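You operate a simulated robot arm through the tools that you are given. There is no shell and no other tool.

Carry out the task below with a simulated robot arm. There is one attempt and no reset: what you move stays moved.

Task
Drain the murky water, refill the basin to the blue band and wash the black brush in it.
Fine: leave the red lever on CLOSED and put the brush back. Where these are worked on the way, their far stop is far enough and under half their travel is too little: red lever.

It is judged by the outcome, as a careful person would: the job done as asked, and still so three seconds after it is handed in. It fails if anything else is knocked over, pushed out of place, dropped, spilled or broken.

Robot
A 7-joint arm with a two-finger parallel gripper, fixed in place. Base frame: the origin is at the foot of the arm, x ahead of it, y to its left, z up; the work surface is at about z = 80.6. Readings come in cm, rad, newtons and seconds.
With the tool pointing down near the work surface it reaches from about 10 to 58 cm from the base axis. Its first joint turns from -2.897 to 2.897 rad. Payload 1.57 kg.
The tool frame sits at the grasp point between the pads (the TCP): z along the fingers, y along the line on which they close. The tips reach 3 cm beyond it. Largest opening 8 cm; finger width 1.7, thickness 1.2; the body of the gripper, 4 by 8.2 cm, starts 8 cm behind the TCP.
Orientation is told as [roll, pitch, yaw] about the base's x, y, z axes, in that order, counted from this pose: with the fingers straight down and closing along the base's y, the tool's x points along the base's -x, its y along +y and its z along -z.

Tools
- The arm moves only by the tool jog_arm. Its argument "plan" is a list that holds one entry, the list of rows, each a list of 7 numbers: the shift along the tool's x, y, z in units of 20 mm (1.0 is 20 mm), then the turn, a rotation vector about the tool's x, y, z in units of 5 degrees (1.0 is 5 degrees), then the opening, from 0 (shut) to 1 (fully open). In form: [[[tx, ty, tz, rx, ry, rz, fingers], ...]]. A call has 1 to 20 rows; each row shifts and turns the commanded pose from where the row before left it, along the tool's axes as they then stand. A call with a number of a shift or a turn outside -1 to 1 is refused whole. Rows are played at 5 a second. More than 5 cm and 0.15 rad between two rows, or a gripper value outside its range, and nothing of the call is played. Where a pose cannot be reached the arm comes as near as it can. A force on the tool above 40 N (or 10 N above the force at the start of the call, whichever is more), or a blocked arm, ends the call early, and 0.2 s more pass. Each finger travels about 7.2 cm/s and halts on what it meets, pressing with about 28 N; the grip force reading is that of the motor and also rises with nothing between the fingers. The clock runs only during rows and for 0.2 s after the last one: add rows that do not move to give the fingers time. The reply holds the time, the measured pose of the TCP, the force on the tool along the base axes, the opening and the grip force, in the units named above and with some noise, with the torque about the TCP (base axes, N m) and any sound that the robot's microphone picked up.
- Cameras (640 x 400 px; columns grow to the right, rows downward): "scene" is fixed at [21.98, -64.92, 158.26]; the picture's right is [0.88, -0.47, 0.00], its down [-0.25, -0.48, -0.84] and it looks along [0.39, 0.74, -0.54] (base axes); focal length 267 px, centre (320, 200). "wrist" rides on the gripper at [7.2, -0.7, -12.2] in the tool frame; the picture's right is [0.09, 1.00, 0.00], its down [-0.84, 0.08, -0.54] and it looks along [-0.54, 0.05, 0.84] (tool axes); focal length 238 px, centre (320, 200). There is no depth. A picture from a camera that has moved, and an enlarged one, comes with that camera's place and axes in the base frame and with its lens.
- get_image(camera): a new picture of that camera. The clock stands still meanwhile.
- slide_trunk(by): slides the trunk up (or, below 0, down) by that many cm; the arm rides with it, the base frame stays. It gives what a move gives, with no picture.
- enlarge(camera, box): a new picture of the part [left, top, right, bottom] of that camera's present view, enlarged. The clock stands still meanwhile.
- finish_job(): hands the job in; it is judged then, once.

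Places have to be worked out from the pictures, the camera data and where the tool is seen. Open the gripper and draw the arm clear of the work before you hand the job in, unless the task says otherwise.

The tools are called after "Request:" as a command line: name --argument value ..., lists and objects as JSON in quotes. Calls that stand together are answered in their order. jog_arm: Moves the arm, as the interface text tells. Its arguments: {"type":"object","properties":{"plan":{"type":"array","items":{"type":"array","items":{"type":"array","items":{"type":"number"}}}}},"required":["plan"]} The other tools are called the same way: slide_trunk (by) slides the trunk up or down; get_image (camera) takes a picture; enlarge (camera, box) takes an enlarged picture of a part of a camera's view; finish_job () hands the job in.

At the start:

```text
t: 0.0
tool_pos: [47.67, 14.31, 143.77]
ee_rot: [-0.025, 0.028, 0.001]
contact_force: [0.5, 0.2, -0.2]
ft_torque: [0.01, -0.01, 0.0]
opening: 8.0
grip_force: 0.0
trunk travel left (down, up): [-77.5, 21.5]
```

scene: 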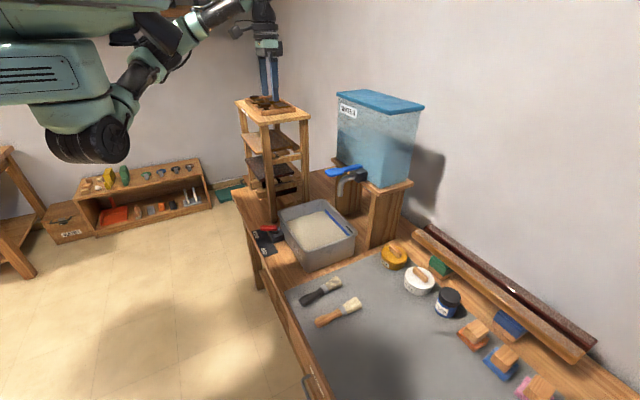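
wrist: 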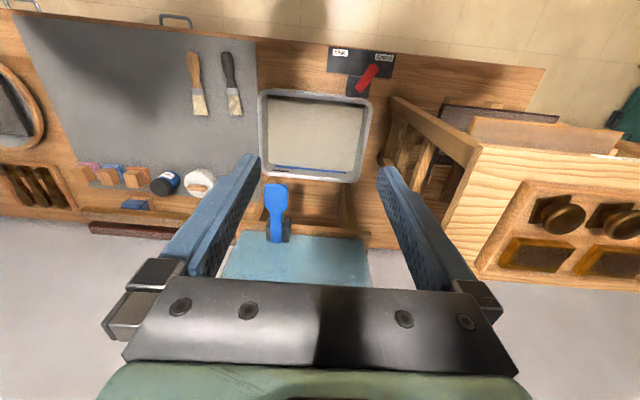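

I start by looking closely at the lever, the basin, the tap and the brushes before moving anything.

Request:
enlarge --camera "scene" --box '[230, 150, 400, 290]'

Request:
enlarge --camera "wrist" --box '[180, 30, 420, 180]'

Request:
enlarge --camera "scene" --box '[280, 260, 400, 335]'

Request:
enlarge --camera "wrist" --box '[200, 160, 400, 285]'

```text
2.86 times, centred on (315, 220) of scene
camera zoom: at [21.98, -64.92, 158.26], right [0.88, -0.47, 0.0], down [-0.25, -0.48, -0.84], along [0.39, 0.74, -0.54], focal length 762 px, centre (334, 143)
```

zoom: 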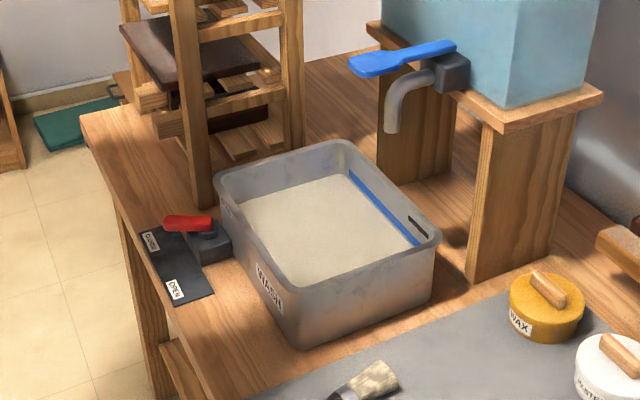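

```text
2.67 times, centred on (300, 105) of wrist
camera zoom: at [40.69, 13.87, 156.18], right [-0.09, 1.0, -0.02], down [0.85, 0.09, 0.52], along [0.52, 0.03, -0.86], focal length 636 px, centre (373, 453)
```

zoom: 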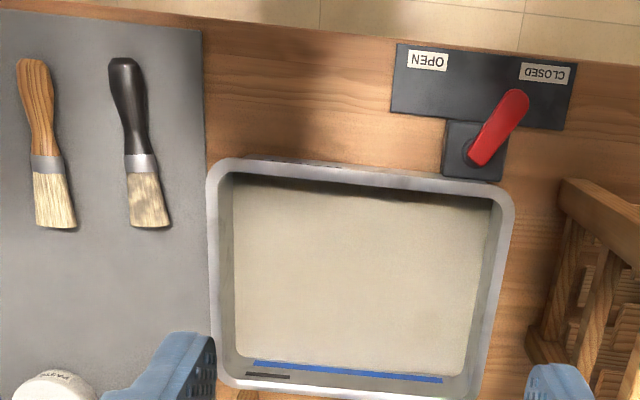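

```text
5.33 times, centred on (340, 298) of scene
camera zoom: at [21.98, -64.92, 158.26], right [0.88, -0.47, 0.0], down [-0.25, -0.48, -0.84], along [0.39, 0.74, -0.54], focal length 1423 px, centre (213, -320)
```

zoom: 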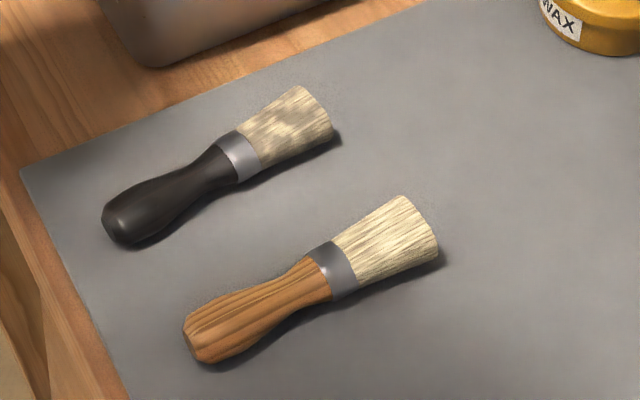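

```text
3.20 times, centred on (300, 222) of wrist
camera zoom: at [40.69, 13.87, 156.18], right [-0.09, 1.0, -0.02], down [0.85, 0.09, 0.52], along [0.52, 0.03, -0.86], focal length 763 px, centre (384, 128)
```

zoom: 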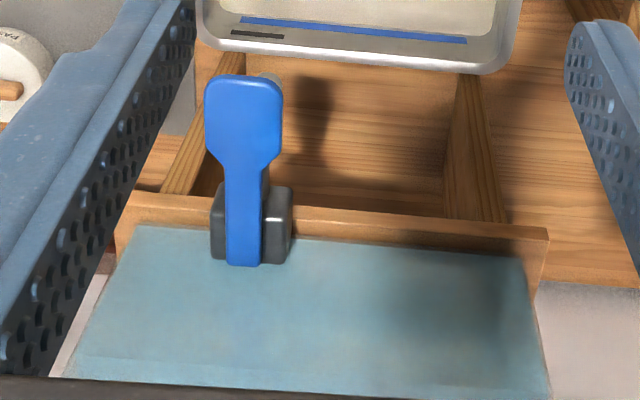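

The red lever's pivot is at about (46.8, 23.4) and its tip at about (42, 26, 87), pointing to CLOSED. The basin spans about x 50–73, y −3–27 and the rack starts at about (50, 34). I shut the fingers and move over a spot on the +y side of the lever, staying high.

Request:
jog_arm --plan '[[[0.3, 0.9, 0, 0, 0, 0, 0], [0.3, 0.9, 0, 0, 0, 0, 0], [0.3, 0.9, 0, 0, 0, 0, 0], [0.3, 0.9, 0, 0, 0, 0, 0], [0.3, 0.9, 0, 0, 0, 0, 0], [0.3, 0.9, 0, 0, 0, 0, 0], [0.3, 0.9, 0, 0, 0, 0, 0], [0.3, 0.9, 0, 0, 0, 0, 0], [0.2, 0.9, 0, 0, 0, 0, 0], [0, 0, 0, 0, 0, 0, 0]]]'

```text
t: 2.4
tool_pos: [44.47, 27.7, 141.6]
ee_rot: [-0.041, 0.06, -0.084]
contact_force: [0.0, 0.3, -0.3]
ft_torque: [0.01, 0.01, 0.04]
opening: 0.0
grip_force: 20.8
trunk travel left (down, up): [-77.5, 21.5]
stopped in row 10: the arm was blocked; the commanded pose is now the measured one
```

The arm reports being blocked with no contact force. I look at both cameras to see why.

Request:
get_image --camera "scene"

Request:
get_image --camera "wrist"

```text
taken
```

scene: 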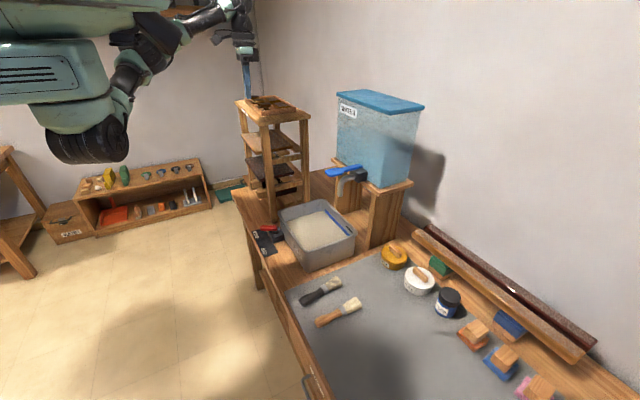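

```text
taken
camera wrist: at [37.95, 27.98, 154.23], right [-0.01, 1.0, -0.04], down [0.87, 0.03, 0.49], along [0.49, -0.03, -0.87], focal length 238 px, centre (320, 200)
```

wrist: 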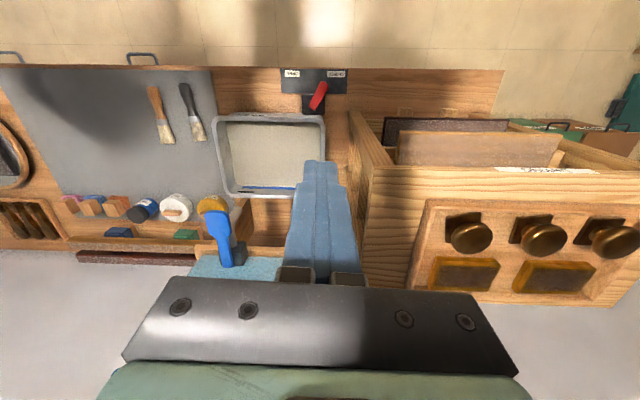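

Nothing was touched: the pose looks like it was at the edge of the arm's range (tilted readings, zero force). I lower the arm itself, since the column below me is free, to get to a better posture.

Request:
jog_arm --plan '[[[0, 0, 1, 0, 0, 0, 0], [0, 0, 1, 0, 0, 0, 0], [0, 0, 1, 0, 0, 0, 0], [0, 0, 1, 0, 0, 0, 0], [0, 0, 1, 0, 0, 0, 0], [0, 0, 1, 0, 0, 0, 0], [0, 0, 0, 0, 0, 0, 0]]]'

```text
t: 4.0
tool_pos: [43.59, 27.07, 129.65]
ee_rot: [-0.04, 0.06, -0.082]
contact_force: [-0.4, -0.3, 0.1]
ft_torque: [0.03, 0.05, 0.0]
opening: 0.01
grip_force: 21.3
trunk travel left (down, up): [-77.5, 21.5]
```

The arm follows normally now at this height. I straighten the tool and shift to the +y side of the lever.

Request:
jog_arm --plan '[[[0, 0, 0, -0.23, -0.35, -0.47, 0], [0, 0, 0, -0.23, -0.34, -0.47, 0], [0.25, 0.8, 0.5, 0, 0, 0, 0], [0.25, 0.8, 0.5, 0, 0, 0, 0], [0, 0, 0, 0, 0, 0, 0], [0, 0, 0, 0, 0, 0, 0]]]'

```text
t: 5.4
tool_pos: [42.68, 30.47, 127.6]
ee_rot: [0.004, 0.002, 0.001]
contact_force: [-0.2, -0.1, -1.1]
ft_torque: [0.02, 0.01, 0.01]
opening: 0.01
grip_force: 21.1
trunk travel left (down, up): [-77.5, 21.5]
```

The tool is straight and at (42.7, 30.5, 127.6). I slide the trunk down 22 cm and look.

Request:
slide_trunk --by -22

Request:
get_image --camera "scene"

Request:
get_image --camera "wrist"

```text
t: 7.7
tool_pos: [42.74, 30.29, 105.65]
ee_rot: [0.003, 0.003, 0.002]
contact_force: [0.7, 0.6, -0.6]
ft_torque: [0.01, -0.03, 0.01]
opening: 0.01
grip_force: 21.3
trunk travel left (down, up): [-55.5, 43.5]
```

```text
taken
```

scene: 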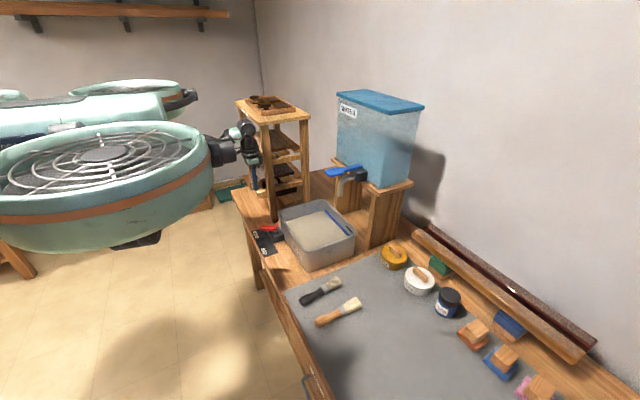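

```text
taken
camera wrist: at [35.53, 29.59, 117.88], right [-0.09, 1.0, 0.0], down [0.84, 0.08, 0.54], along [0.54, 0.05, -0.84], focal length 238 px, centre (320, 200)
```

wrist: 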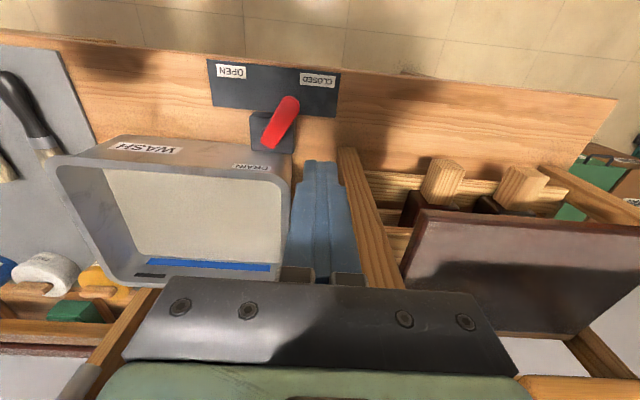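

The lever tip is at about (41.4, 26.4) with the pivot at (47.1, 23.8), and my shut fingers are at y 30.3, clear on its +y side. I lower the tips to about z 84.5 beside it.

Request:
jog_arm --plan '[[[0, 0, 1, 0, 0, 0, 0], [0, 0, 1, 0, 0, 0, 0], [0, 0, 1, 0, 0, 0, 0], [0, 0, 1, 0, 0, 0, 0], [0, 0, 1, 0, 0, 0, 0], [0, 0, 1, 0, 0, 0, 0], [0, 0, 1, 0, 0, 0, 0], [0, 0, 1, 0, 0, 0, 0], [0, 0, 0.9, 0, 0, 0, 0], [0, 0, 0, 0, 0, 0, 0]]]'

Request:
get_image --camera "wrist"

Request:
enlarge --camera "scene" --box '[220, 140, 360, 270]'

```text
t: 9.9
tool_pos: [42.75, 30.44, 87.95]
ee_rot: [0.001, 0.002, 0.001]
contact_force: [0.9, 0.4, 0.8]
ft_torque: [0.0, -0.02, 0.02]
opening: 0.0
grip_force: 21.2
trunk travel left (down, up): [-55.5, 43.5]
```

```text
taken
camera wrist: at [35.52, 29.66, 100.13], right [-0.09, 1.0, 0.0], down [0.84, 0.08, 0.54], along [0.54, 0.05, -0.84], focal length 238 px, centre (320, 200)
```

wrist: 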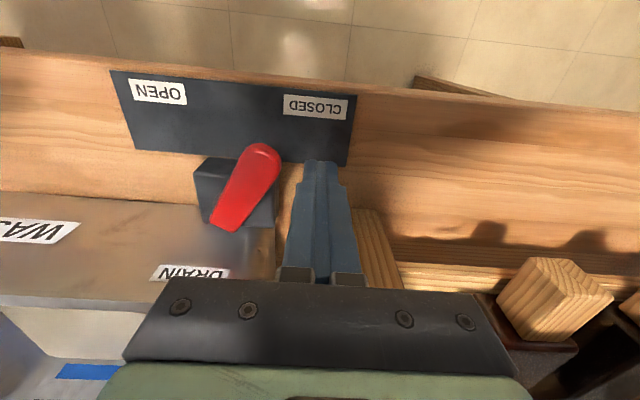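

```text
3.08 times, centred on (290, 205) of scene
camera zoom: at [21.98, -64.92, 158.26], right [0.88, -0.47, 0.0], down [-0.25, -0.48, -0.84], along [0.39, 0.74, -0.54], focal length 821 px, centre (412, 185)
```

zoom: 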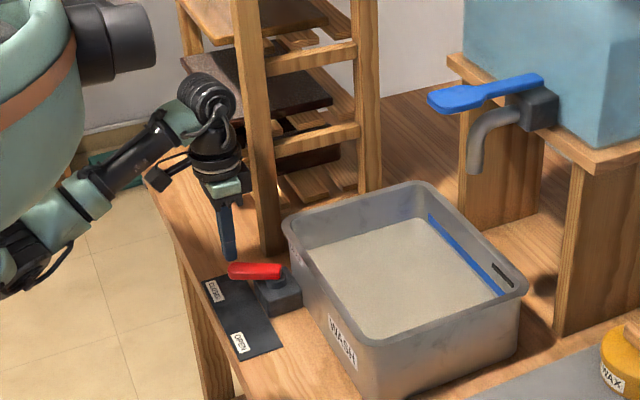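

The fingers hang beside the lever at the right height. I push it steadily along −y toward OPEN and watch the force.

Request:
jog_arm --plan '[[[0, -0.5, 0, 0, 0, 0, 0], [0, -0.5, 0, 0, 0, 0, 0], [0, -0.4, 0, 0, 0, 0, 0], [0, -0.4, 0, 0, 0, 0, 0], [0, -0.4, 0, 0, 0, 0, 0], [0, -0.4, 0, 0, 0, 0, 0], [0, -0.4, 0, 0, 0, 0, 0], [0, 0, 0, 0, 0, 0, 0]]]'

Request:
get_image --camera "wrist"

```text
t: 11.7
tool_pos: [42.85, 24.31, 87.77]
ee_rot: [0.003, 0.0, 0.0]
contact_force: [-0.3, 0.3, 0.6]
ft_torque: [-0.01, 0.03, -0.02]
opening: 0.0
grip_force: 21.2
trunk travel left (down, up): [-55.5, 43.5]
```

```text
taken
camera wrist: at [35.52, 23.63, 100.03], right [-0.09, 1.0, 0.0], down [0.84, 0.08, 0.54], along [0.54, 0.05, -0.84], focal length 238 px, centre (320, 200)
```

wrist: 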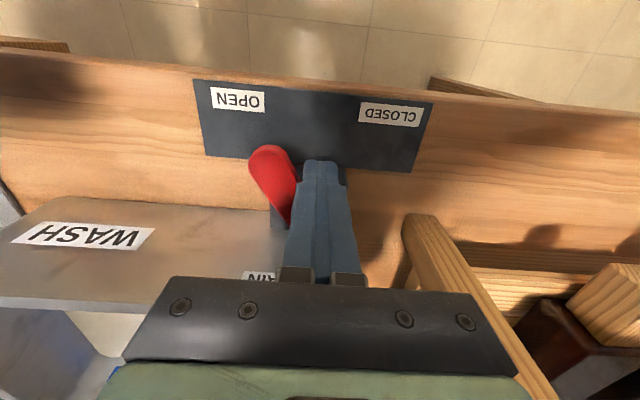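

The lever has swung past the middle with almost no resistance. I keep pushing toward the OPEN stop.

Request:
jog_arm --plan '[[[0, -0.3, 0, 0, 0, 0, 0], [0, -0.3, 0, 0, 0, 0, 0], [0, -0.3, 0, 0, 0, 0, 0], [0, -0.2, 0, 0, 0, 0, 0], [0, 0, 0, 0, 0, 0, 0]]]'

Request:
get_image --camera "wrist"

```text
t: 12.5
tool_pos: [42.59, 23.93, 87.87]
ee_rot: [0.026, -0.004, 0.028]
contact_force: [-0.7, 13.5, -6.3]
ft_torque: [0.32, 0.06, 0.09]
opening: 0.02
grip_force: 20.8
trunk travel left (down, up): [-55.5, 43.5]
stopped in row 3: the force on the tool passed its limit at 44 N (the readings are from after the stop); the commanded pose is now the measured one
```

```text
taken
camera wrist: at [35.42, 22.67, 100.14], right [-0.12, 0.99, 0.03], down [0.83, 0.09, 0.54], along [0.54, 0.09, -0.84], focal length 238 px, centre (320, 200)
```

wrist: 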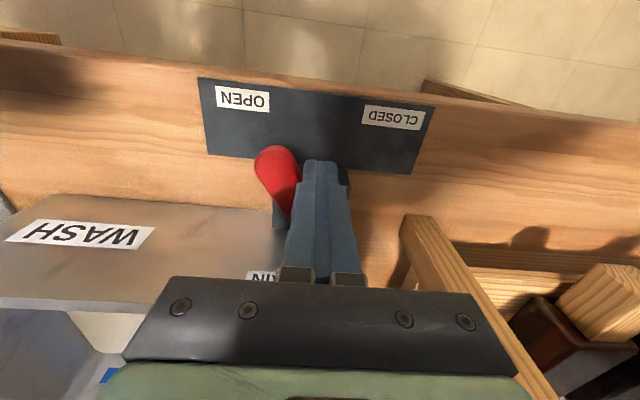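

The force jumped to 44 N with the lever now mirrored to about −24°, so this is the OPEN stop. I back off a little and check whether the water is draining.

Request:
jog_arm --plan '[[[0, 0.5, 0, 0, 0, 0, 0], [0, 0.5, 0, 0, 0, 0, 0], [0, 0.5, 0, 0, 0, 0, 0], [0, 0, 0, 0, 0, 0, 0]]]'

Request:
get_image --camera "wrist"

Request:
enlarge --camera "scene" --box '[220, 140, 360, 270]'

```text
t: 13.5
tool_pos: [42.67, 26.76, 88.03]
ee_rot: [0.022, -0.003, 0.02]
contact_force: [-0.8, 0.1, 0.7]
ft_torque: [0.01, 0.04, 0.03]
opening: 0.04
grip_force: 21.6
trunk travel left (down, up): [-55.5, 43.5]
```

```text
taken
camera wrist: at [35.42, 25.54, 100.24], right [-0.11, 0.99, 0.02], down [0.83, 0.08, 0.55], along [0.54, 0.08, -0.84], focal length 238 px, centre (320, 200)
```

wrist: 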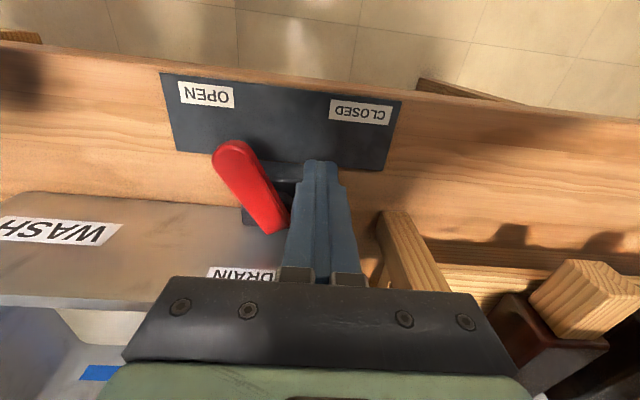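

```text
3.08 times, centred on (290, 205) of scene
camera zoom: at [21.98, -64.92, 158.26], right [0.88, -0.47, 0.0], down [-0.25, -0.48, -0.84], along [0.39, 0.74, -0.54], focal length 821 px, centre (412, 185)
```

zoom: 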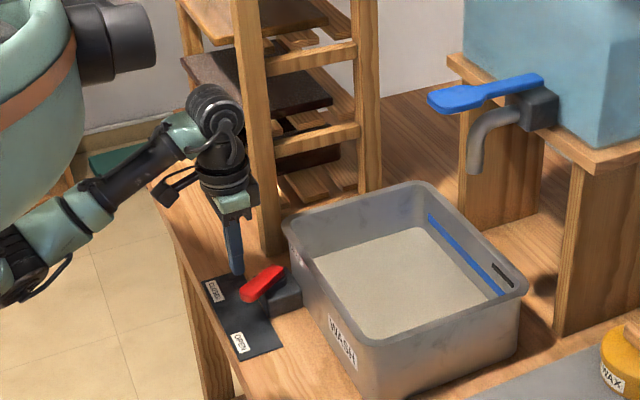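

The water level is clearly falling with the lever at OPEN. I wait in place for it to drain, straightening the tool slightly meanwhile.

Request:
jog_arm --plan '[[[0, 0, 0, 0.25, 0, 0.23, 0], [0, 0, 0, 0, 0, 0, 0], [0, 0, 0, 0, 0, 0, 0], [0, 0, 0, 0, 0, 0, 0], [0, 0, 0, 0, 0, 0, 0], [0, 0, 0, 0, 0, 0, 0], [0, 0, 0, 0, 0, 0, 0], [0, 0, 0, 0, 0, 0, 0], [0, 0, 0, 0, 0, 0, 0], [0, 0, 0, 0, 0, 0, 0], [0, 0, 0, 0, 0, 0, 0], [0, 0, 0, 0, 0, 0, 0], [0, 0, 0, 0, 0, 0, 0], [0, 0, 0, 0, 0, 0, 0], [0, 0, 0, 0, 0, 0, 0], [0, 0, 0, 0, 0, 0, 0], [0, 0, 0, 0, 0, 0, 0], [0, 0, 0, 0, 0, 0, 0], [0, 0, 0, 0, 0, 0, 0], [0, 0, 0, 0, 0, 0, 0]]]'

Request:
enlarge --camera "scene" --box '[220, 140, 360, 270]'

```text
t: 17.7
tool_pos: [42.7, 26.73, 88.02]
ee_rot: [-0.001, -0.004, 0.002]
contact_force: [0.2, -0.3, 0.0]
ft_torque: [-0.01, -0.05, 0.02]
opening: 0.0
grip_force: 21.6
trunk travel left (down, up): [-55.5, 43.5]
```

```text
3.08 times, centred on (290, 205) of scene
camera zoom: at [21.98, -64.92, 158.26], right [0.88, -0.47, 0.0], down [-0.25, -0.48, -0.84], along [0.39, 0.74, -0.54], focal length 821 px, centre (412, 185)
```

zoom: 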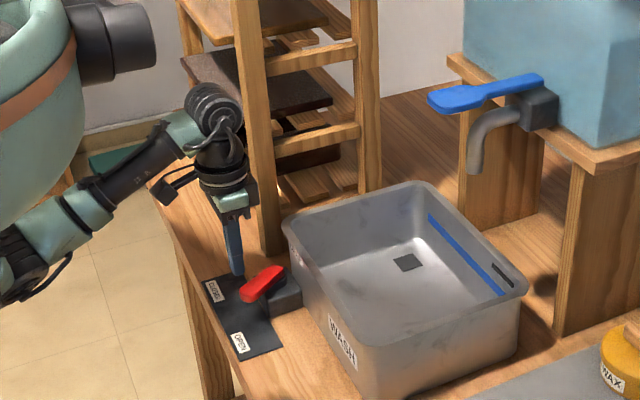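

The basin looks empty with the drain showing. I hold two more seconds while lifting over the lever to its −y side.

Request:
jog_arm --plan '[[[0, 0, -1, 0, 0, 0, 0], [0, 0, -1, 0, 0, 0, 0], [0, 0, -1, 0, 0, 0, 0], [0, -1, 0, 0, 0, 0, 0], [0, -1, 0, 0, 0, 0, 0], [0, -1, 0, 0, 0, 0, 0], [0, -1, 0, 0, 0, 0, 0], [0, -0.9, 0, 0, 0, 0, 0], [0, 0, 0, 0, 0, 0, 0], [0, 0, 1, 0, 0, 0, 0], [0, 0, 1, 0, 0, 0, 0], [0, 0, 1, 0, 0, 0, 0], [0, 0, 0, 0, 0, 0, 0], [0, 0, 0, 0, 0, 0, 0]]]'

Request:
get_image --camera "wrist"

Request:
enlarge --camera "scene" --box '[220, 140, 360, 270]'

```text
t: 20.7
tool_pos: [42.61, 17.01, 88.02]
ee_rot: [-0.003, -0.002, 0.001]
contact_force: [0.3, 0.4, 0.2]
ft_torque: [0.02, -0.02, 0.02]
opening: 0.0
grip_force: 21.3
trunk travel left (down, up): [-55.5, 43.5]
```

```text
taken
camera wrist: at [35.36, 16.18, 100.26], right [-0.09, 1.0, 0.0], down [0.84, 0.08, 0.54], along [0.54, 0.05, -0.84], focal length 238 px, centre (320, 200)
```

wrist: 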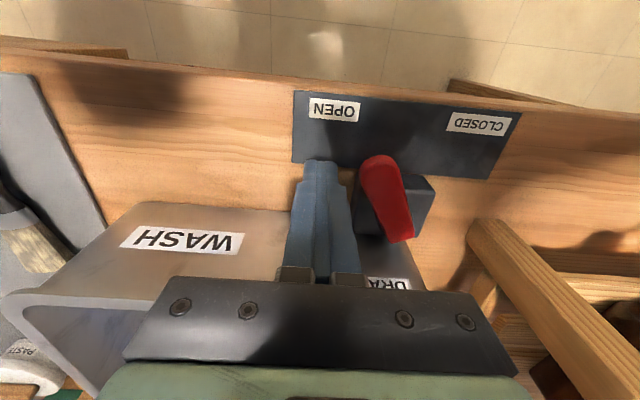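

```text
3.08 times, centred on (290, 205) of scene
camera zoom: at [21.98, -64.92, 158.26], right [0.88, -0.47, 0.0], down [-0.25, -0.48, -0.84], along [0.39, 0.74, -0.54], focal length 821 px, centre (412, 185)
```

zoom: 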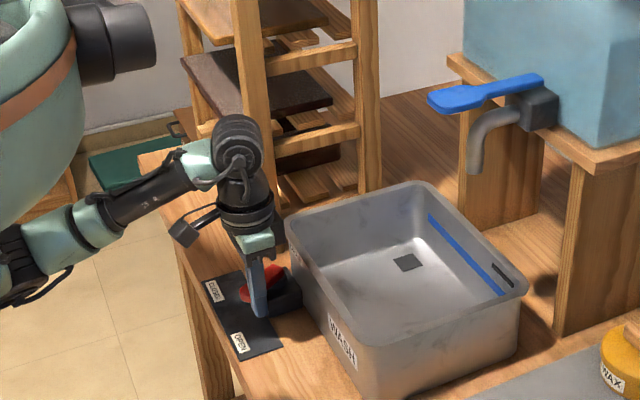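

The basin is drained. My fingers stand on the −y side of the lever; I now push it +y back to its CLOSED stop.

Request:
jog_arm --plan '[[[0, 0.5, 0, 0, 0, 0, 0], [0, 0.4, 0, 0, 0, 0, 0], [0, 0.4, 0, 0, 0, 0, 0], [0, 0.4, 0, 0, 0, 0, 0], [0, 0.4, 0, 0, 0, 0, 0], [0, 0.4, 0, 0, 0, 0, 0], [0, 0.3, 0, 0, 0, 0, 0], [0, 0.3, 0, 0, 0, 0, 0], [0, 0.3, 0, 0, 0, 0, 0], [0, 0.2, 0, 0, 0, 0, 0], [0, 0, 0, 0, 0, 0, 0]]]'

Request:
get_image --camera "wrist"

```text
t: 23.1
tool_pos: [42.59, 23.55, 88.2]
ee_rot: [-0.008, 0.0, -0.008]
contact_force: [-5.1, -23.8, 0.2]
ft_torque: [-0.59, 0.09, -0.19]
opening: 0.02
grip_force: 21.7
trunk travel left (down, up): [-55.5, 43.5]
```

```text
taken
camera wrist: at [35.4, 22.92, 100.31], right [-0.09, 1.0, -0.01], down [0.84, 0.08, 0.54], along [0.54, 0.04, -0.84], focal length 238 px, centre (320, 200)
```

wrist: 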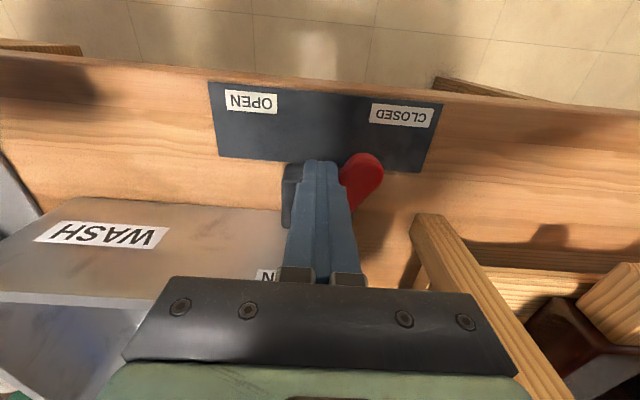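

The lever is back at its CLOSED stop (24 N reaction). I back off, rise, and raise the trunk to inspect the blue tap lever.

Request:
jog_arm --plan '[[[0, -0.5, 0, 0, 0, 0, 0], [0, -0.5, 0, 0, 0, 0, 0], [0, -0.5, 0, 0, 0, 0, 0], [0, 0, -1, 0, 0, 0, 0], [0, 0, -1, 0, 0, 0, 0], [0, 0, -1, 0, 0, 0, 0], [0, 0, -1, 0, 0, 0, 0], [0, 0, -1, 0, 0, 0, 0], [0, -1, -1, 0, 0, 0, 0], [0, -1, -1, 0, 0, 0, 0], [0, -1, -1, 0, 0, 0, 0], [0, -1, -1, 0, 0, 0, 0], [0, -1, 0, 0, 0, 0, 0], [0, -1, 0, 0, 0, 0, 0], [0, 0, 0, 0, 0, 0, 0]]]'

Request:
slide_trunk --by 18

Request:
get_image --camera "wrist"

Request:
get_image --camera "scene"

```text
t: 26.3
tool_pos: [42.46, 9.17, 105.97]
ee_rot: [-0.001, -0.003, 0.003]
contact_force: [0.2, 0.8, -0.1]
ft_torque: [-0.04, 0.0, -0.02]
opening: 0.0
grip_force: 21.3
trunk travel left (down, up): [-55.5, 43.5]
```

```text
t: 28.3
tool_pos: [42.51, 9.09, 123.94]
ee_rot: [-0.001, -0.002, 0.002]
contact_force: [0.3, 0.5, -0.1]
ft_torque: [0.01, 0.01, 0.03]
opening: 0.01
grip_force: 21.2
trunk travel left (down, up): [-73.5, 25.5]
```

```text
taken
camera wrist: at [35.28, 8.33, 136.23], right [-0.09, 1.0, 0.0], down [0.84, 0.08, 0.54], along [0.54, 0.05, -0.84], focal length 238 px, centre (320, 200)
```

wrist: 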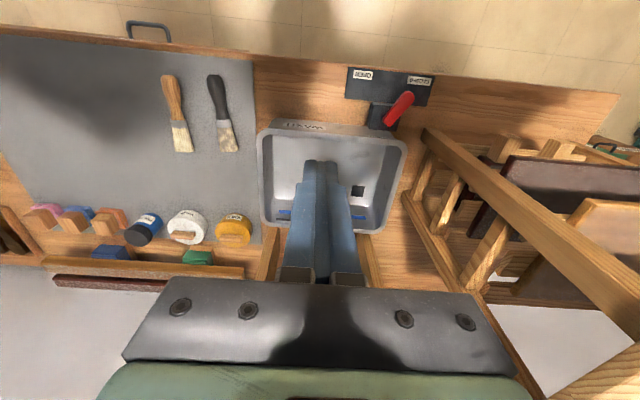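

```text
taken
```

scene: 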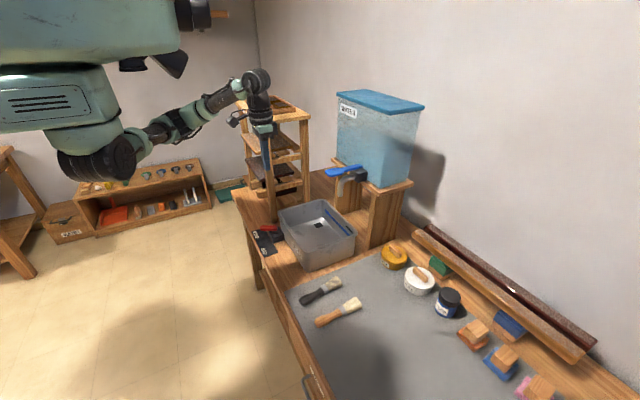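

The closed fingers hide the tap in this view. I tilt the tool 40° forward so that the wrist camera looks toward the tank.

Request:
jog_arm --plan '[[[0, 0, 0, 0, -1, 0, 0], [0, 0, 0, 0, -1, 0, 0], [0, 0, 0, 0, -1, 0, 0], [0, 0, 0, 0, -1, 0, 0], [0, 0, 0, 0, -1, 0, 0], [0, 0, 0, 0, -1, 0, 0], [0, 0, 0, 0, -1, 0, 0], [0, 0, 0, 0, -1, 0, 0], [0, 0, 0, 0, 0, 0, 0]]]'

Request:
get_image --camera "wrist"

Request:
get_image --camera "scene"

```text
t: 30.3
tool_pos: [42.42, 9.18, 124.17]
ee_rot: [0.0, -0.701, 0.003]
contact_force: [-0.1, 0.0, 0.0]
ft_torque: [0.02, -0.01, 0.01]
opening: 0.01
grip_force: 20.4
trunk travel left (down, up): [-73.5, 25.5]
```

```text
taken
camera wrist: at [29.11, 8.41, 128.79], right [-0.07, 1.0, -0.06], down [0.29, 0.08, 0.95], along [0.95, 0.05, -0.29], focal length 238 px, centre (320, 200)
```

wrist: 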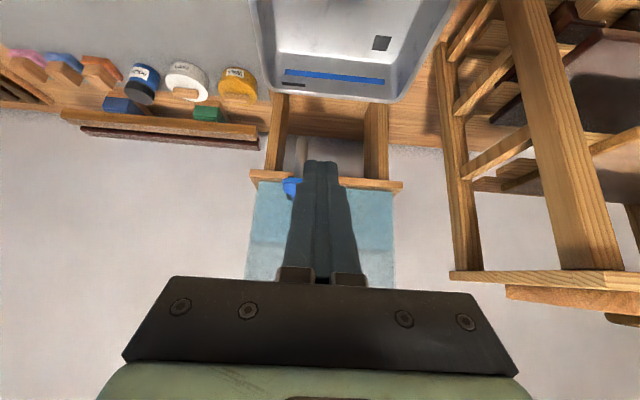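

```text
taken
```

scene: 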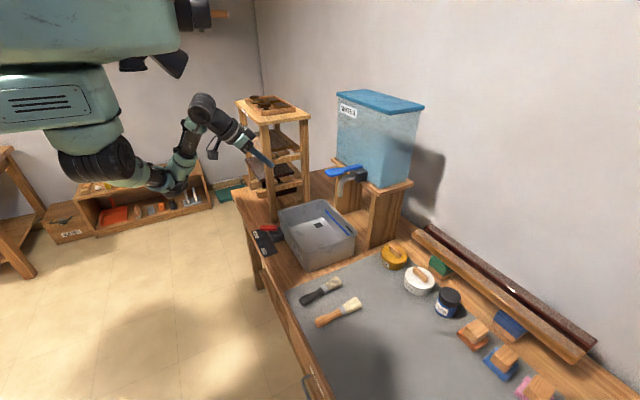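

The lever is half hidden behind the fingers. I move sideways by 7 cm to see it freely.

Request:
jog_arm --plan '[[[0, 1, 0, 0, 0, 0, 0], [0, 1, 0, 0, 0, 0, 0], [0, 1, 0, 0, 0, 0, 0], [0, 0.5, 0, 0, 0, 0, 0], [0, 0, 0, 0, 0, 0, 0]]]'

Request:
enlarge --camera "wrist" --box '[180, 60, 370, 280]'

Request:
enlarge --camera "scene" --box '[310, 150, 400, 220]'

```text
t: 31.5
tool_pos: [42.47, 16.19, 123.87]
ee_rot: [-0.001, -0.701, 0.002]
contact_force: [0.5, 0.7, -0.6]
ft_torque: [0.02, 0.01, 0.0]
opening: 0.01
grip_force: 21.6
trunk travel left (down, up): [-73.5, 25.5]
```

```text
1.82 times, centred on (275, 170) of wrist
camera zoom: at [29.08, 15.35, 128.71], right [-0.07, 1.0, -0.06], down [0.29, 0.08, 0.95], along [0.95, 0.05, -0.29], focal length 433 px, centre (402, 254)
```

zoom: 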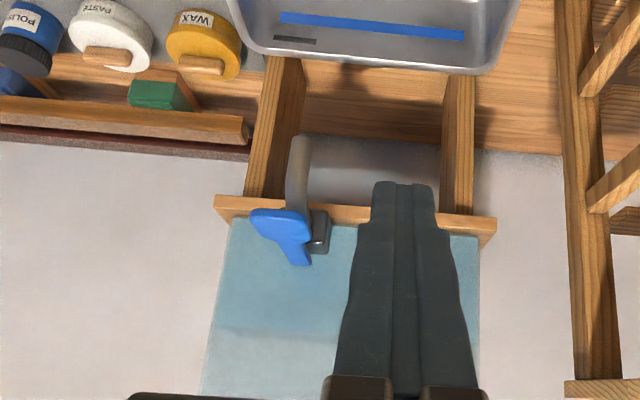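

```text
5.71 times, centred on (355, 185) of scene
camera zoom: at [21.98, -64.92, 158.26], right [0.88, -0.47, 0.0], down [-0.25, -0.48, -0.84], along [0.39, 0.74, -0.54], focal length 1525 px, centre (120, 286)
```

zoom: 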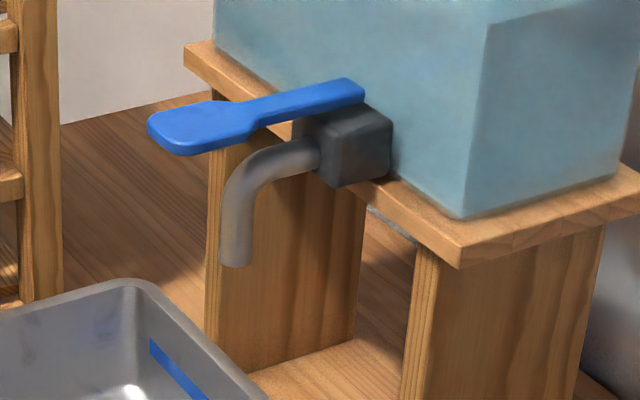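

The blue lever is a flat paddle on top of the tap body: tip about (62.2, 6.7, 116.5), hinge near x 77, looking like a press lever. With the basin empty I hover the shut fingertips above the paddle for a gentle press test.

Request:
jog_arm --plan '[[[0, -1, 0, 0, 0, 0, 0], [0, -1, 0, 0, 0, 0, 0], [0, -1, 0, 0, 0, 0, 0], [0, -1, 0, 0, 0, 0, 0], [0, -0.75, 0, 0, 0, 0, 0], [-0.83, 0, 0.9, 0, 0, 0, 0], [-0.83, 0, 0.9, 0, 0, 0, 0], [-0.83, 0, 0.9, 0, 0, 0, 0], [-0.83, 0, 0.9, 0, 0, 0, 0], [-0.83, 0, 0.9, 0, 0, 0, 0], [-0.83, 0, 0.9, 0, 0, 0, 0], [0, 0, 0, 0, 0, 0, 0]]]'

Request:
get_image --camera "wrist"

Request:
get_image --camera "scene"

```text
t: 34.1
tool_pos: [57.09, 6.46, 122.21]
ee_rot: [-0.001, -0.702, 0.002]
contact_force: [-0.6, 0.7, -0.4]
ft_torque: [0.01, 0.03, -0.01]
opening: 0.02
grip_force: 21.4
trunk travel left (down, up): [-73.5, 25.5]
```

```text
taken
camera wrist: at [43.69, 5.69, 126.95], right [-0.07, 1.0, -0.06], down [0.29, 0.08, 0.95], along [0.95, 0.05, -0.29], focal length 238 px, centre (320, 200)
```

wrist: 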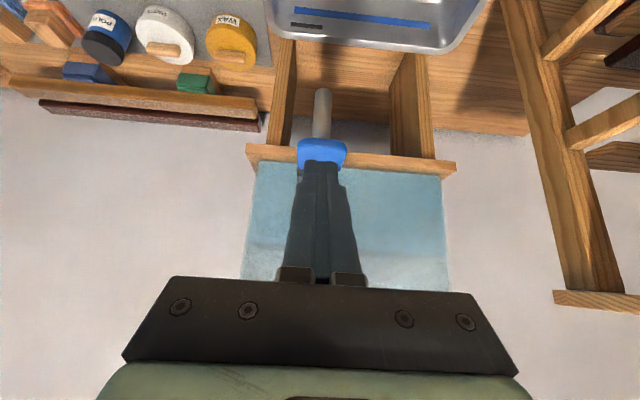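

```text
taken
```

scene: 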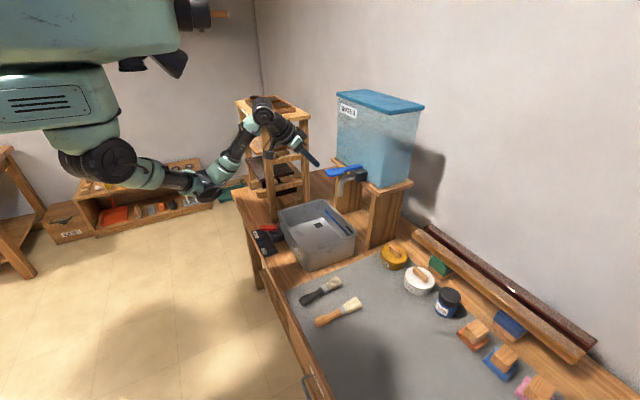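

The fingers are lined up with the paddle in y. I advance the last 5 cm so the tips hover just above the paddle's broad end.

Request:
jog_arm --plan '[[[-0.54, 0, 0.65, 0, 0, 0, 0], [-0.54, 0, 0.65, 0, 0, 0, 0], [-0.54, 0, 0.65, 0, 0, 0, 0], [0, 0, 0, 0, 0, 0, 0]]]'

Request:
enlarge --camera "scene" --box '[280, 120, 400, 220]'

Request:
get_image --camera "wrist"

```text
t: 35.1
tool_pos: [62.15, 6.74, 121.2]
ee_rot: [-0.003, -0.698, 0.002]
contact_force: [-0.4, 0.1, 0.5]
ft_torque: [0.0, 0.01, -0.04]
opening: 0.0
grip_force: 22.1
trunk travel left (down, up): [-73.5, 25.5]
```

```text
4.00 times, centred on (340, 170) of scene
camera zoom: at [21.98, -64.92, 158.26], right [0.88, -0.47, 0.0], down [-0.25, -0.48, -0.84], along [0.39, 0.74, -0.54], focal length 1068 px, centre (240, 320)
```

zoom: 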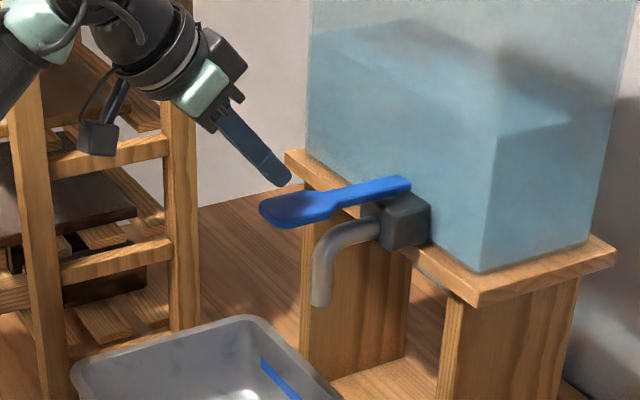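

```text
taken
camera wrist: at [48.7, 5.94, 125.97], right [-0.07, 1.0, -0.06], down [0.29, 0.08, 0.95], along [0.95, 0.05, -0.29], focal length 238 px, centre (320, 200)
```

wrist: 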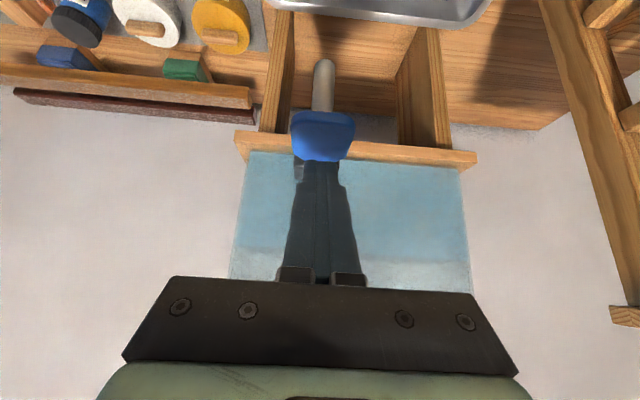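

The tips hang about 2.4 cm above the paddle. I press straight down slowly, 3.5 cm, and read force and sound.

Request:
jog_arm --plan '[[[0.16, 0, 0.19, 0, 0, 0, 0], [0.16, 0, 0.19, 0, 0, 0, 0], [0.16, 0, 0.19, 0, 0, 0, 0], [0.16, 0, 0.19, 0, 0, 0, 0], [0.16, 0, 0.19, 0, 0, 0, 0], [0.16, 0, 0.19, 0, 0, 0, 0], [0.16, 0, 0.19, 0, 0, 0, 0], [0, 0, 0, 0, 0, 0, 0]]]'

Request:
enlarge --camera "scene" --box '[280, 150, 400, 250]'

```text
t: 36.9
tool_pos: [62.0, 6.64, 117.85]
ee_rot: [-0.004, -0.701, 0.002]
contact_force: [-0.3, 1.4, 2.0]
ft_torque: [0.04, -0.03, 0.05]
opening: 0.0
grip_force: 21.3
trunk travel left (down, up): [-73.5, 25.5]
```

```text
4.00 times, centred on (340, 200) of scene
camera zoom: at [21.98, -64.92, 158.26], right [0.88, -0.47, 0.0], down [-0.25, -0.48, -0.84], along [0.39, 0.74, -0.54], focal length 1068 px, centre (240, 200)
```

zoom: 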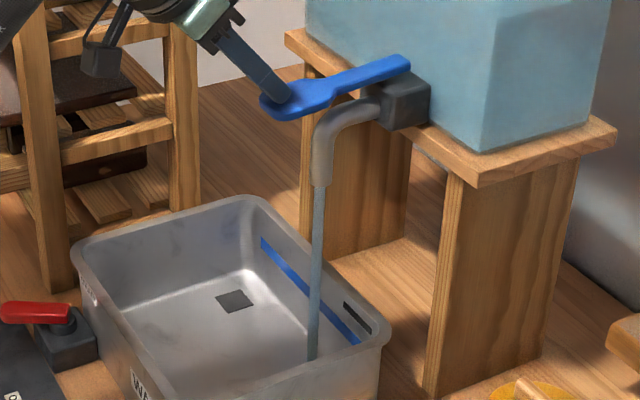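

Pressing works: a stream runs into the basin at only about 2 N. I press 1 cm further and hold about 2 s, then check the level.

Request:
jog_arm --plan '[[[0.16, 0, 0.19, 0, 0, 0, 0], [0.16, 0, 0.19, 0, 0, 0, 0], [0, 0, 0, 0, 0, 0, 0], [0, 0, 0, 0, 0, 0, 0], [0, 0, 0, 0, 0, 0, 0], [0, 0, 0, 0, 0, 0, 0], [0, 0, 0, 0, 0, 0, 0], [0, 0, 0, 0, 0, 0, 0], [0, 0, 0, 0, 0, 0, 0], [0, 0, 0, 0, 0, 0, 0]]]'

Request:
enlarge --camera "scene" --box '[260, 150, 400, 280]'

Request:
get_image --camera "wrist"

```text
t: 39.1
tool_pos: [62.13, 6.74, 116.83]
ee_rot: [-0.001, -0.701, 0.002]
contact_force: [0.6, -0.3, 2.2]
ft_torque: [-0.01, -0.02, -0.01]
opening: 0.0
grip_force: 21.4
trunk travel left (down, up): [-73.5, 25.5]
```

```text
3.08 times, centred on (330, 215) of scene
camera zoom: at [21.98, -64.92, 158.26], right [0.88, -0.47, 0.0], down [-0.25, -0.48, -0.84], along [0.39, 0.74, -0.54], focal length 821 px, centre (289, 154)
```

zoom: 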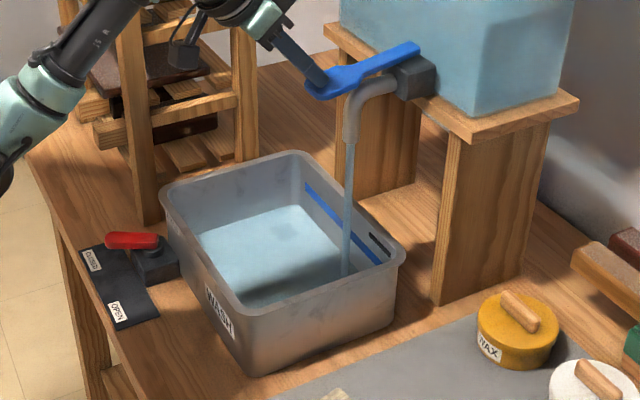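

```text
taken
camera wrist: at [48.74, 5.8, 121.58], right [-0.07, 1.0, -0.06], down [0.29, 0.08, 0.95], along [0.95, 0.05, -0.29], focal length 238 px, centre (320, 200)
```

wrist: 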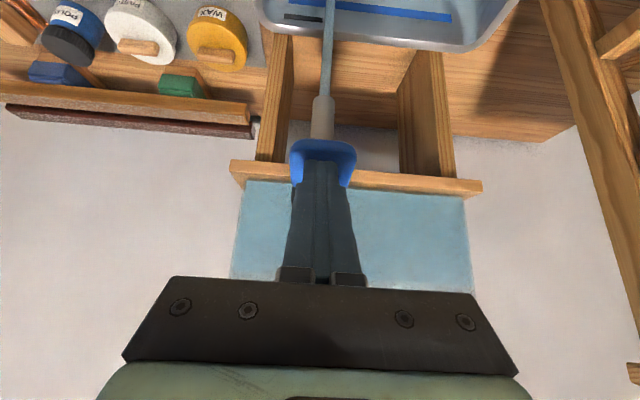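

The basin is filling quickly. I enlarge the basin to judge the level against the blue band while the clock stands still.

Request:
enlarge --camera "scene" --box '[300, 190, 364, 250]'

Request:
enlarge --camera "wrist" --box '[250, 0, 530, 60]'

```text
6.67 times, centred on (332, 220) of scene
camera zoom: at [21.98, -64.92, 158.26], right [0.88, -0.47, 0.0], down [-0.25, -0.48, -0.84], along [0.39, 0.74, -0.54], focal length 1779 px, centre (240, 67)
```

zoom: 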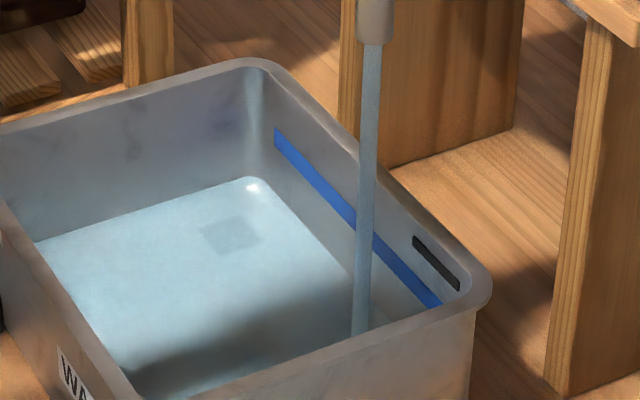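

```text
2.29 times, centred on (390, 30) of wrist
camera zoom: at [48.74, 5.8, 121.58], right [-0.07, 1.0, -0.06], down [0.29, 0.08, 0.95], along [0.95, 0.05, -0.29], focal length 545 px, centre (160, 589)
```

zoom: 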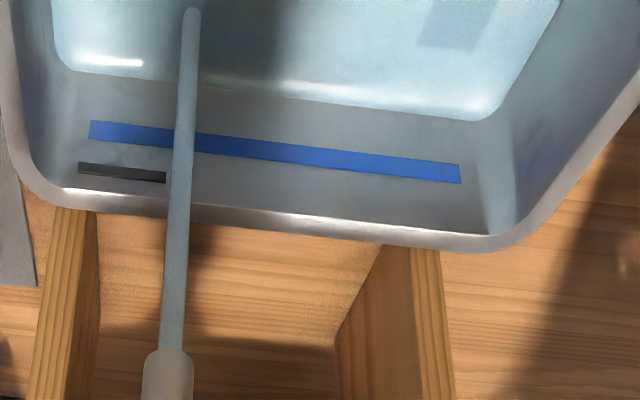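

Only about 0.5 cm of water so far, with roughly 4 cm to go to the band. I keep the paddle pressed for 4 s and measure the rate.

Request:
jog_arm --plan '[[[0, 0, 0, 0, 0, 0, 0], [0, 0, 0, 0, 0, 0, 0], [0, 0, 0, 0, 0, 0, 0], [0, 0, 0, 0, 0, 0, 0], [0, 0, 0, 0, 0, 0, 0], [0, 0, 0, 0, 0, 0, 0], [0, 0, 0, 0, 0, 0, 0], [0, 0, 0, 0, 0, 0, 0], [0, 0, 0, 0, 0, 0, 0], [0, 0, 0, 0, 0, 0, 0], [0, 0, 0, 0, 0, 0, 0], [0, 0, 0, 0, 0, 0, 0], [0, 0, 0, 0, 0, 0, 0], [0, 0, 0, 0, 0, 0, 0], [0, 0, 0, 0, 0, 0, 0], [0, 0, 0, 0, 0, 0, 0], [0, 0, 0, 0, 0, 0, 0], [0, 0, 0, 0, 0, 0, 0], [0, 0, 0, 0, 0, 0, 0]]]'

Request:
enlarge --camera "scene" --box '[300, 190, 364, 250]'

Request:
enlarge --camera "wrist" --box '[250, 0, 530, 60]'

```text
t: 43.1
tool_pos: [62.11, 6.69, 116.8]
ee_rot: [0.0, -0.701, 0.001]
contact_force: [1.3, 0.0, 2.3]
ft_torque: [0.05, -0.05, 0.01]
opening: 0.0
grip_force: 21.4
trunk travel left (down, up): [-73.5, 25.5]
```

```text
6.67 times, centred on (332, 220) of scene
camera zoom: at [21.98, -64.92, 158.26], right [0.88, -0.47, 0.0], down [-0.25, -0.48, -0.84], along [0.39, 0.74, -0.54], focal length 1779 px, centre (240, 67)
```

zoom: 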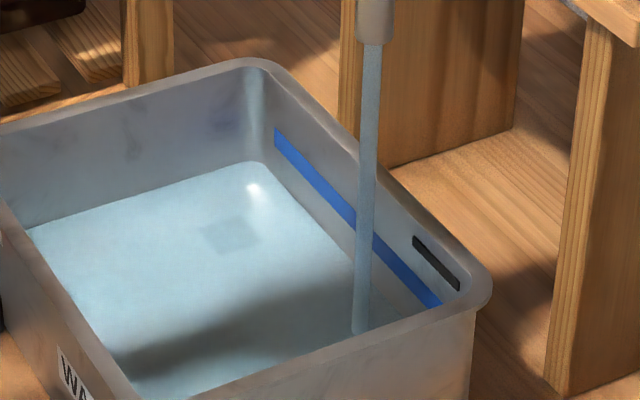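

```text
2.29 times, centred on (390, 30) of wrist
camera zoom: at [48.74, 5.8, 121.58], right [-0.07, 1.0, -0.06], down [0.29, 0.08, 0.95], along [0.95, 0.05, -0.29], focal length 545 px, centre (160, 589)
```

zoom: 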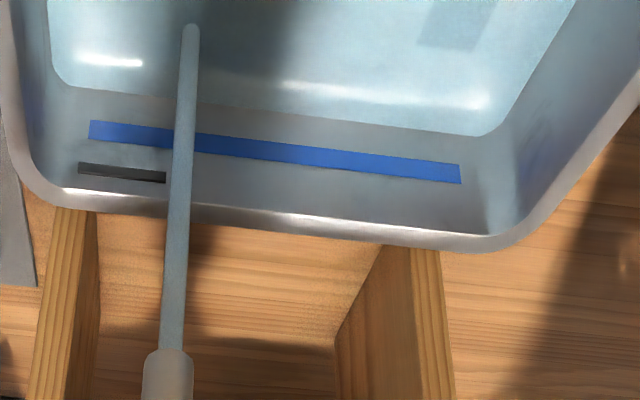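

The waterline rose about 15 px in 4 s in the wrist view, and the band's middle is about 45 px away, so roughly 12 s more. I hold 8 s in two goes.

Request:
jog_arm --plan '[[[0, 0, 0, 0, 0, 0, 0], [0, 0, 0, 0, 0, 0, 0], [0, 0, 0, 0, 0, 0, 0], [0, 0, 0, 0, 0, 0, 0], [0, 0, 0, 0, 0, 0, 0], [0, 0, 0, 0, 0, 0, 0], [0, 0, 0, 0, 0, 0, 0], [0, 0, 0, 0, 0, 0, 0], [0, 0, 0, 0, 0, 0, 0], [0, 0, 0, 0, 0, 0, 0], [0, 0, 0, 0, 0, 0, 0], [0, 0, 0, 0, 0, 0, 0], [0, 0, 0, 0, 0, 0, 0], [0, 0, 0, 0, 0, 0, 0], [0, 0, 0, 0, 0, 0, 0], [0, 0, 0, 0, 0, 0, 0], [0, 0, 0, 0, 0, 0, 0], [0, 0, 0, 0, 0, 0, 0], [0, 0, 0, 0, 0, 0, 0]]]'

Request:
enlarge --camera "wrist" --box '[250, 0, 530, 60]'

```text
t: 47.1
tool_pos: [62.13, 6.48, 116.81]
ee_rot: [-0.003, -0.702, 0.001]
contact_force: [-0.2, 0.6, 3.1]
ft_torque: [-0.02, -0.03, 0.0]
opening: 0.0
grip_force: 21.2
trunk travel left (down, up): [-73.5, 25.5]
```

```text
2.29 times, centred on (390, 30) of wrist
camera zoom: at [48.74, 5.8, 121.58], right [-0.07, 1.0, -0.06], down [0.29, 0.08, 0.95], along [0.95, 0.05, -0.29], focal length 545 px, centre (160, 589)
```

zoom: 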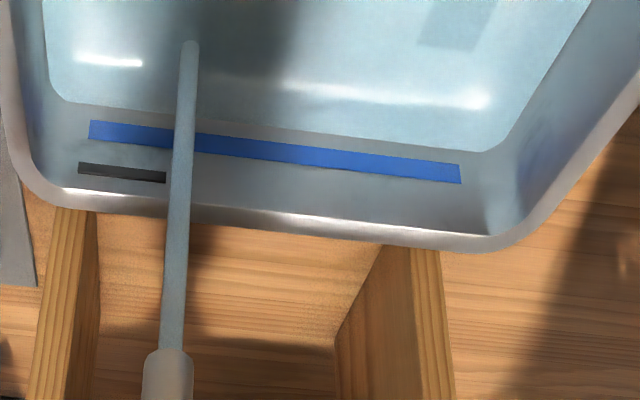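

The waterline is now 18 px short of the band's lower edge, at about 4.3 px/s. I hold another 4 s.

Request:
jog_arm --plan '[[[0, 0, 0, 0, 0, 0, 0], [0, 0, 0, 0, 0, 0, 0], [0, 0, 0, 0, 0, 0, 0], [0, 0, 0, 0, 0, 0, 0], [0, 0, 0, 0, 0, 0, 0], [0, 0, 0, 0, 0, 0, 0], [0, 0, 0, 0, 0, 0, 0], [0, 0, 0, 0, 0, 0, 0], [0, 0, 0, 0, 0, 0, 0], [0, 0, 0, 0, 0, 0, 0], [0, 0, 0, 0, 0, 0, 0], [0, 0, 0, 0, 0, 0, 0], [0, 0, 0, 0, 0, 0, 0], [0, 0, 0, 0, 0, 0, 0], [0, 0, 0, 0, 0, 0, 0], [0, 0, 0, 0, 0, 0, 0], [0, 0, 0, 0, 0, 0, 0], [0, 0, 0, 0, 0, 0, 0]]]'

Request:
enlarge --camera "wrist" --box '[250, 0, 530, 60]'

Request:
enlarge --camera "scene" --box '[300, 190, 364, 250]'

```text
t: 50.9
tool_pos: [62.22, 6.68, 116.87]
ee_rot: [-0.003, -0.704, 0.0]
contact_force: [-0.1, 0.3, 2.6]
ft_torque: [0.01, -0.02, 0.0]
opening: 0.0
grip_force: 21.7
trunk travel left (down, up): [-73.5, 25.5]
```

```text
2.29 times, centred on (390, 30) of wrist
camera zoom: at [48.73, 5.8, 121.58], right [-0.07, 1.0, -0.06], down [0.29, 0.08, 0.95], along [0.95, 0.05, -0.29], focal length 545 px, centre (160, 589)
```

zoom: 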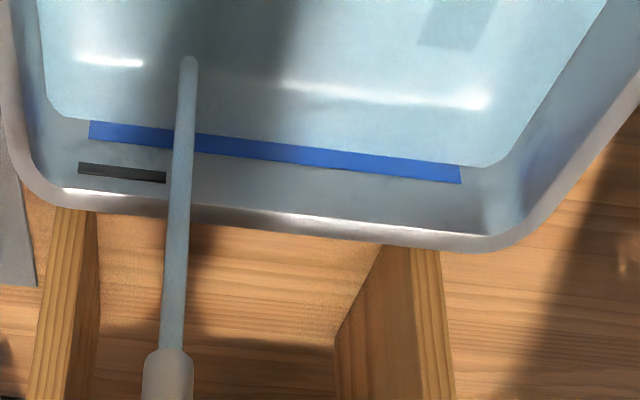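

```text
6.67 times, centred on (332, 220) of scene
camera zoom: at [21.98, -64.92, 158.26], right [0.88, -0.47, 0.0], down [-0.25, -0.48, -0.84], along [0.39, 0.74, -0.54], focal length 1779 px, centre (240, 67)
```

zoom: 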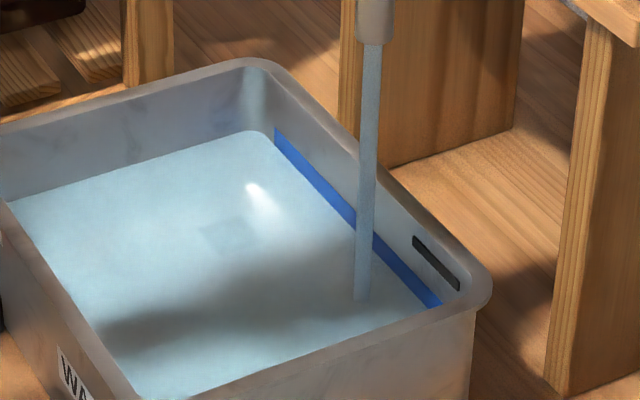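

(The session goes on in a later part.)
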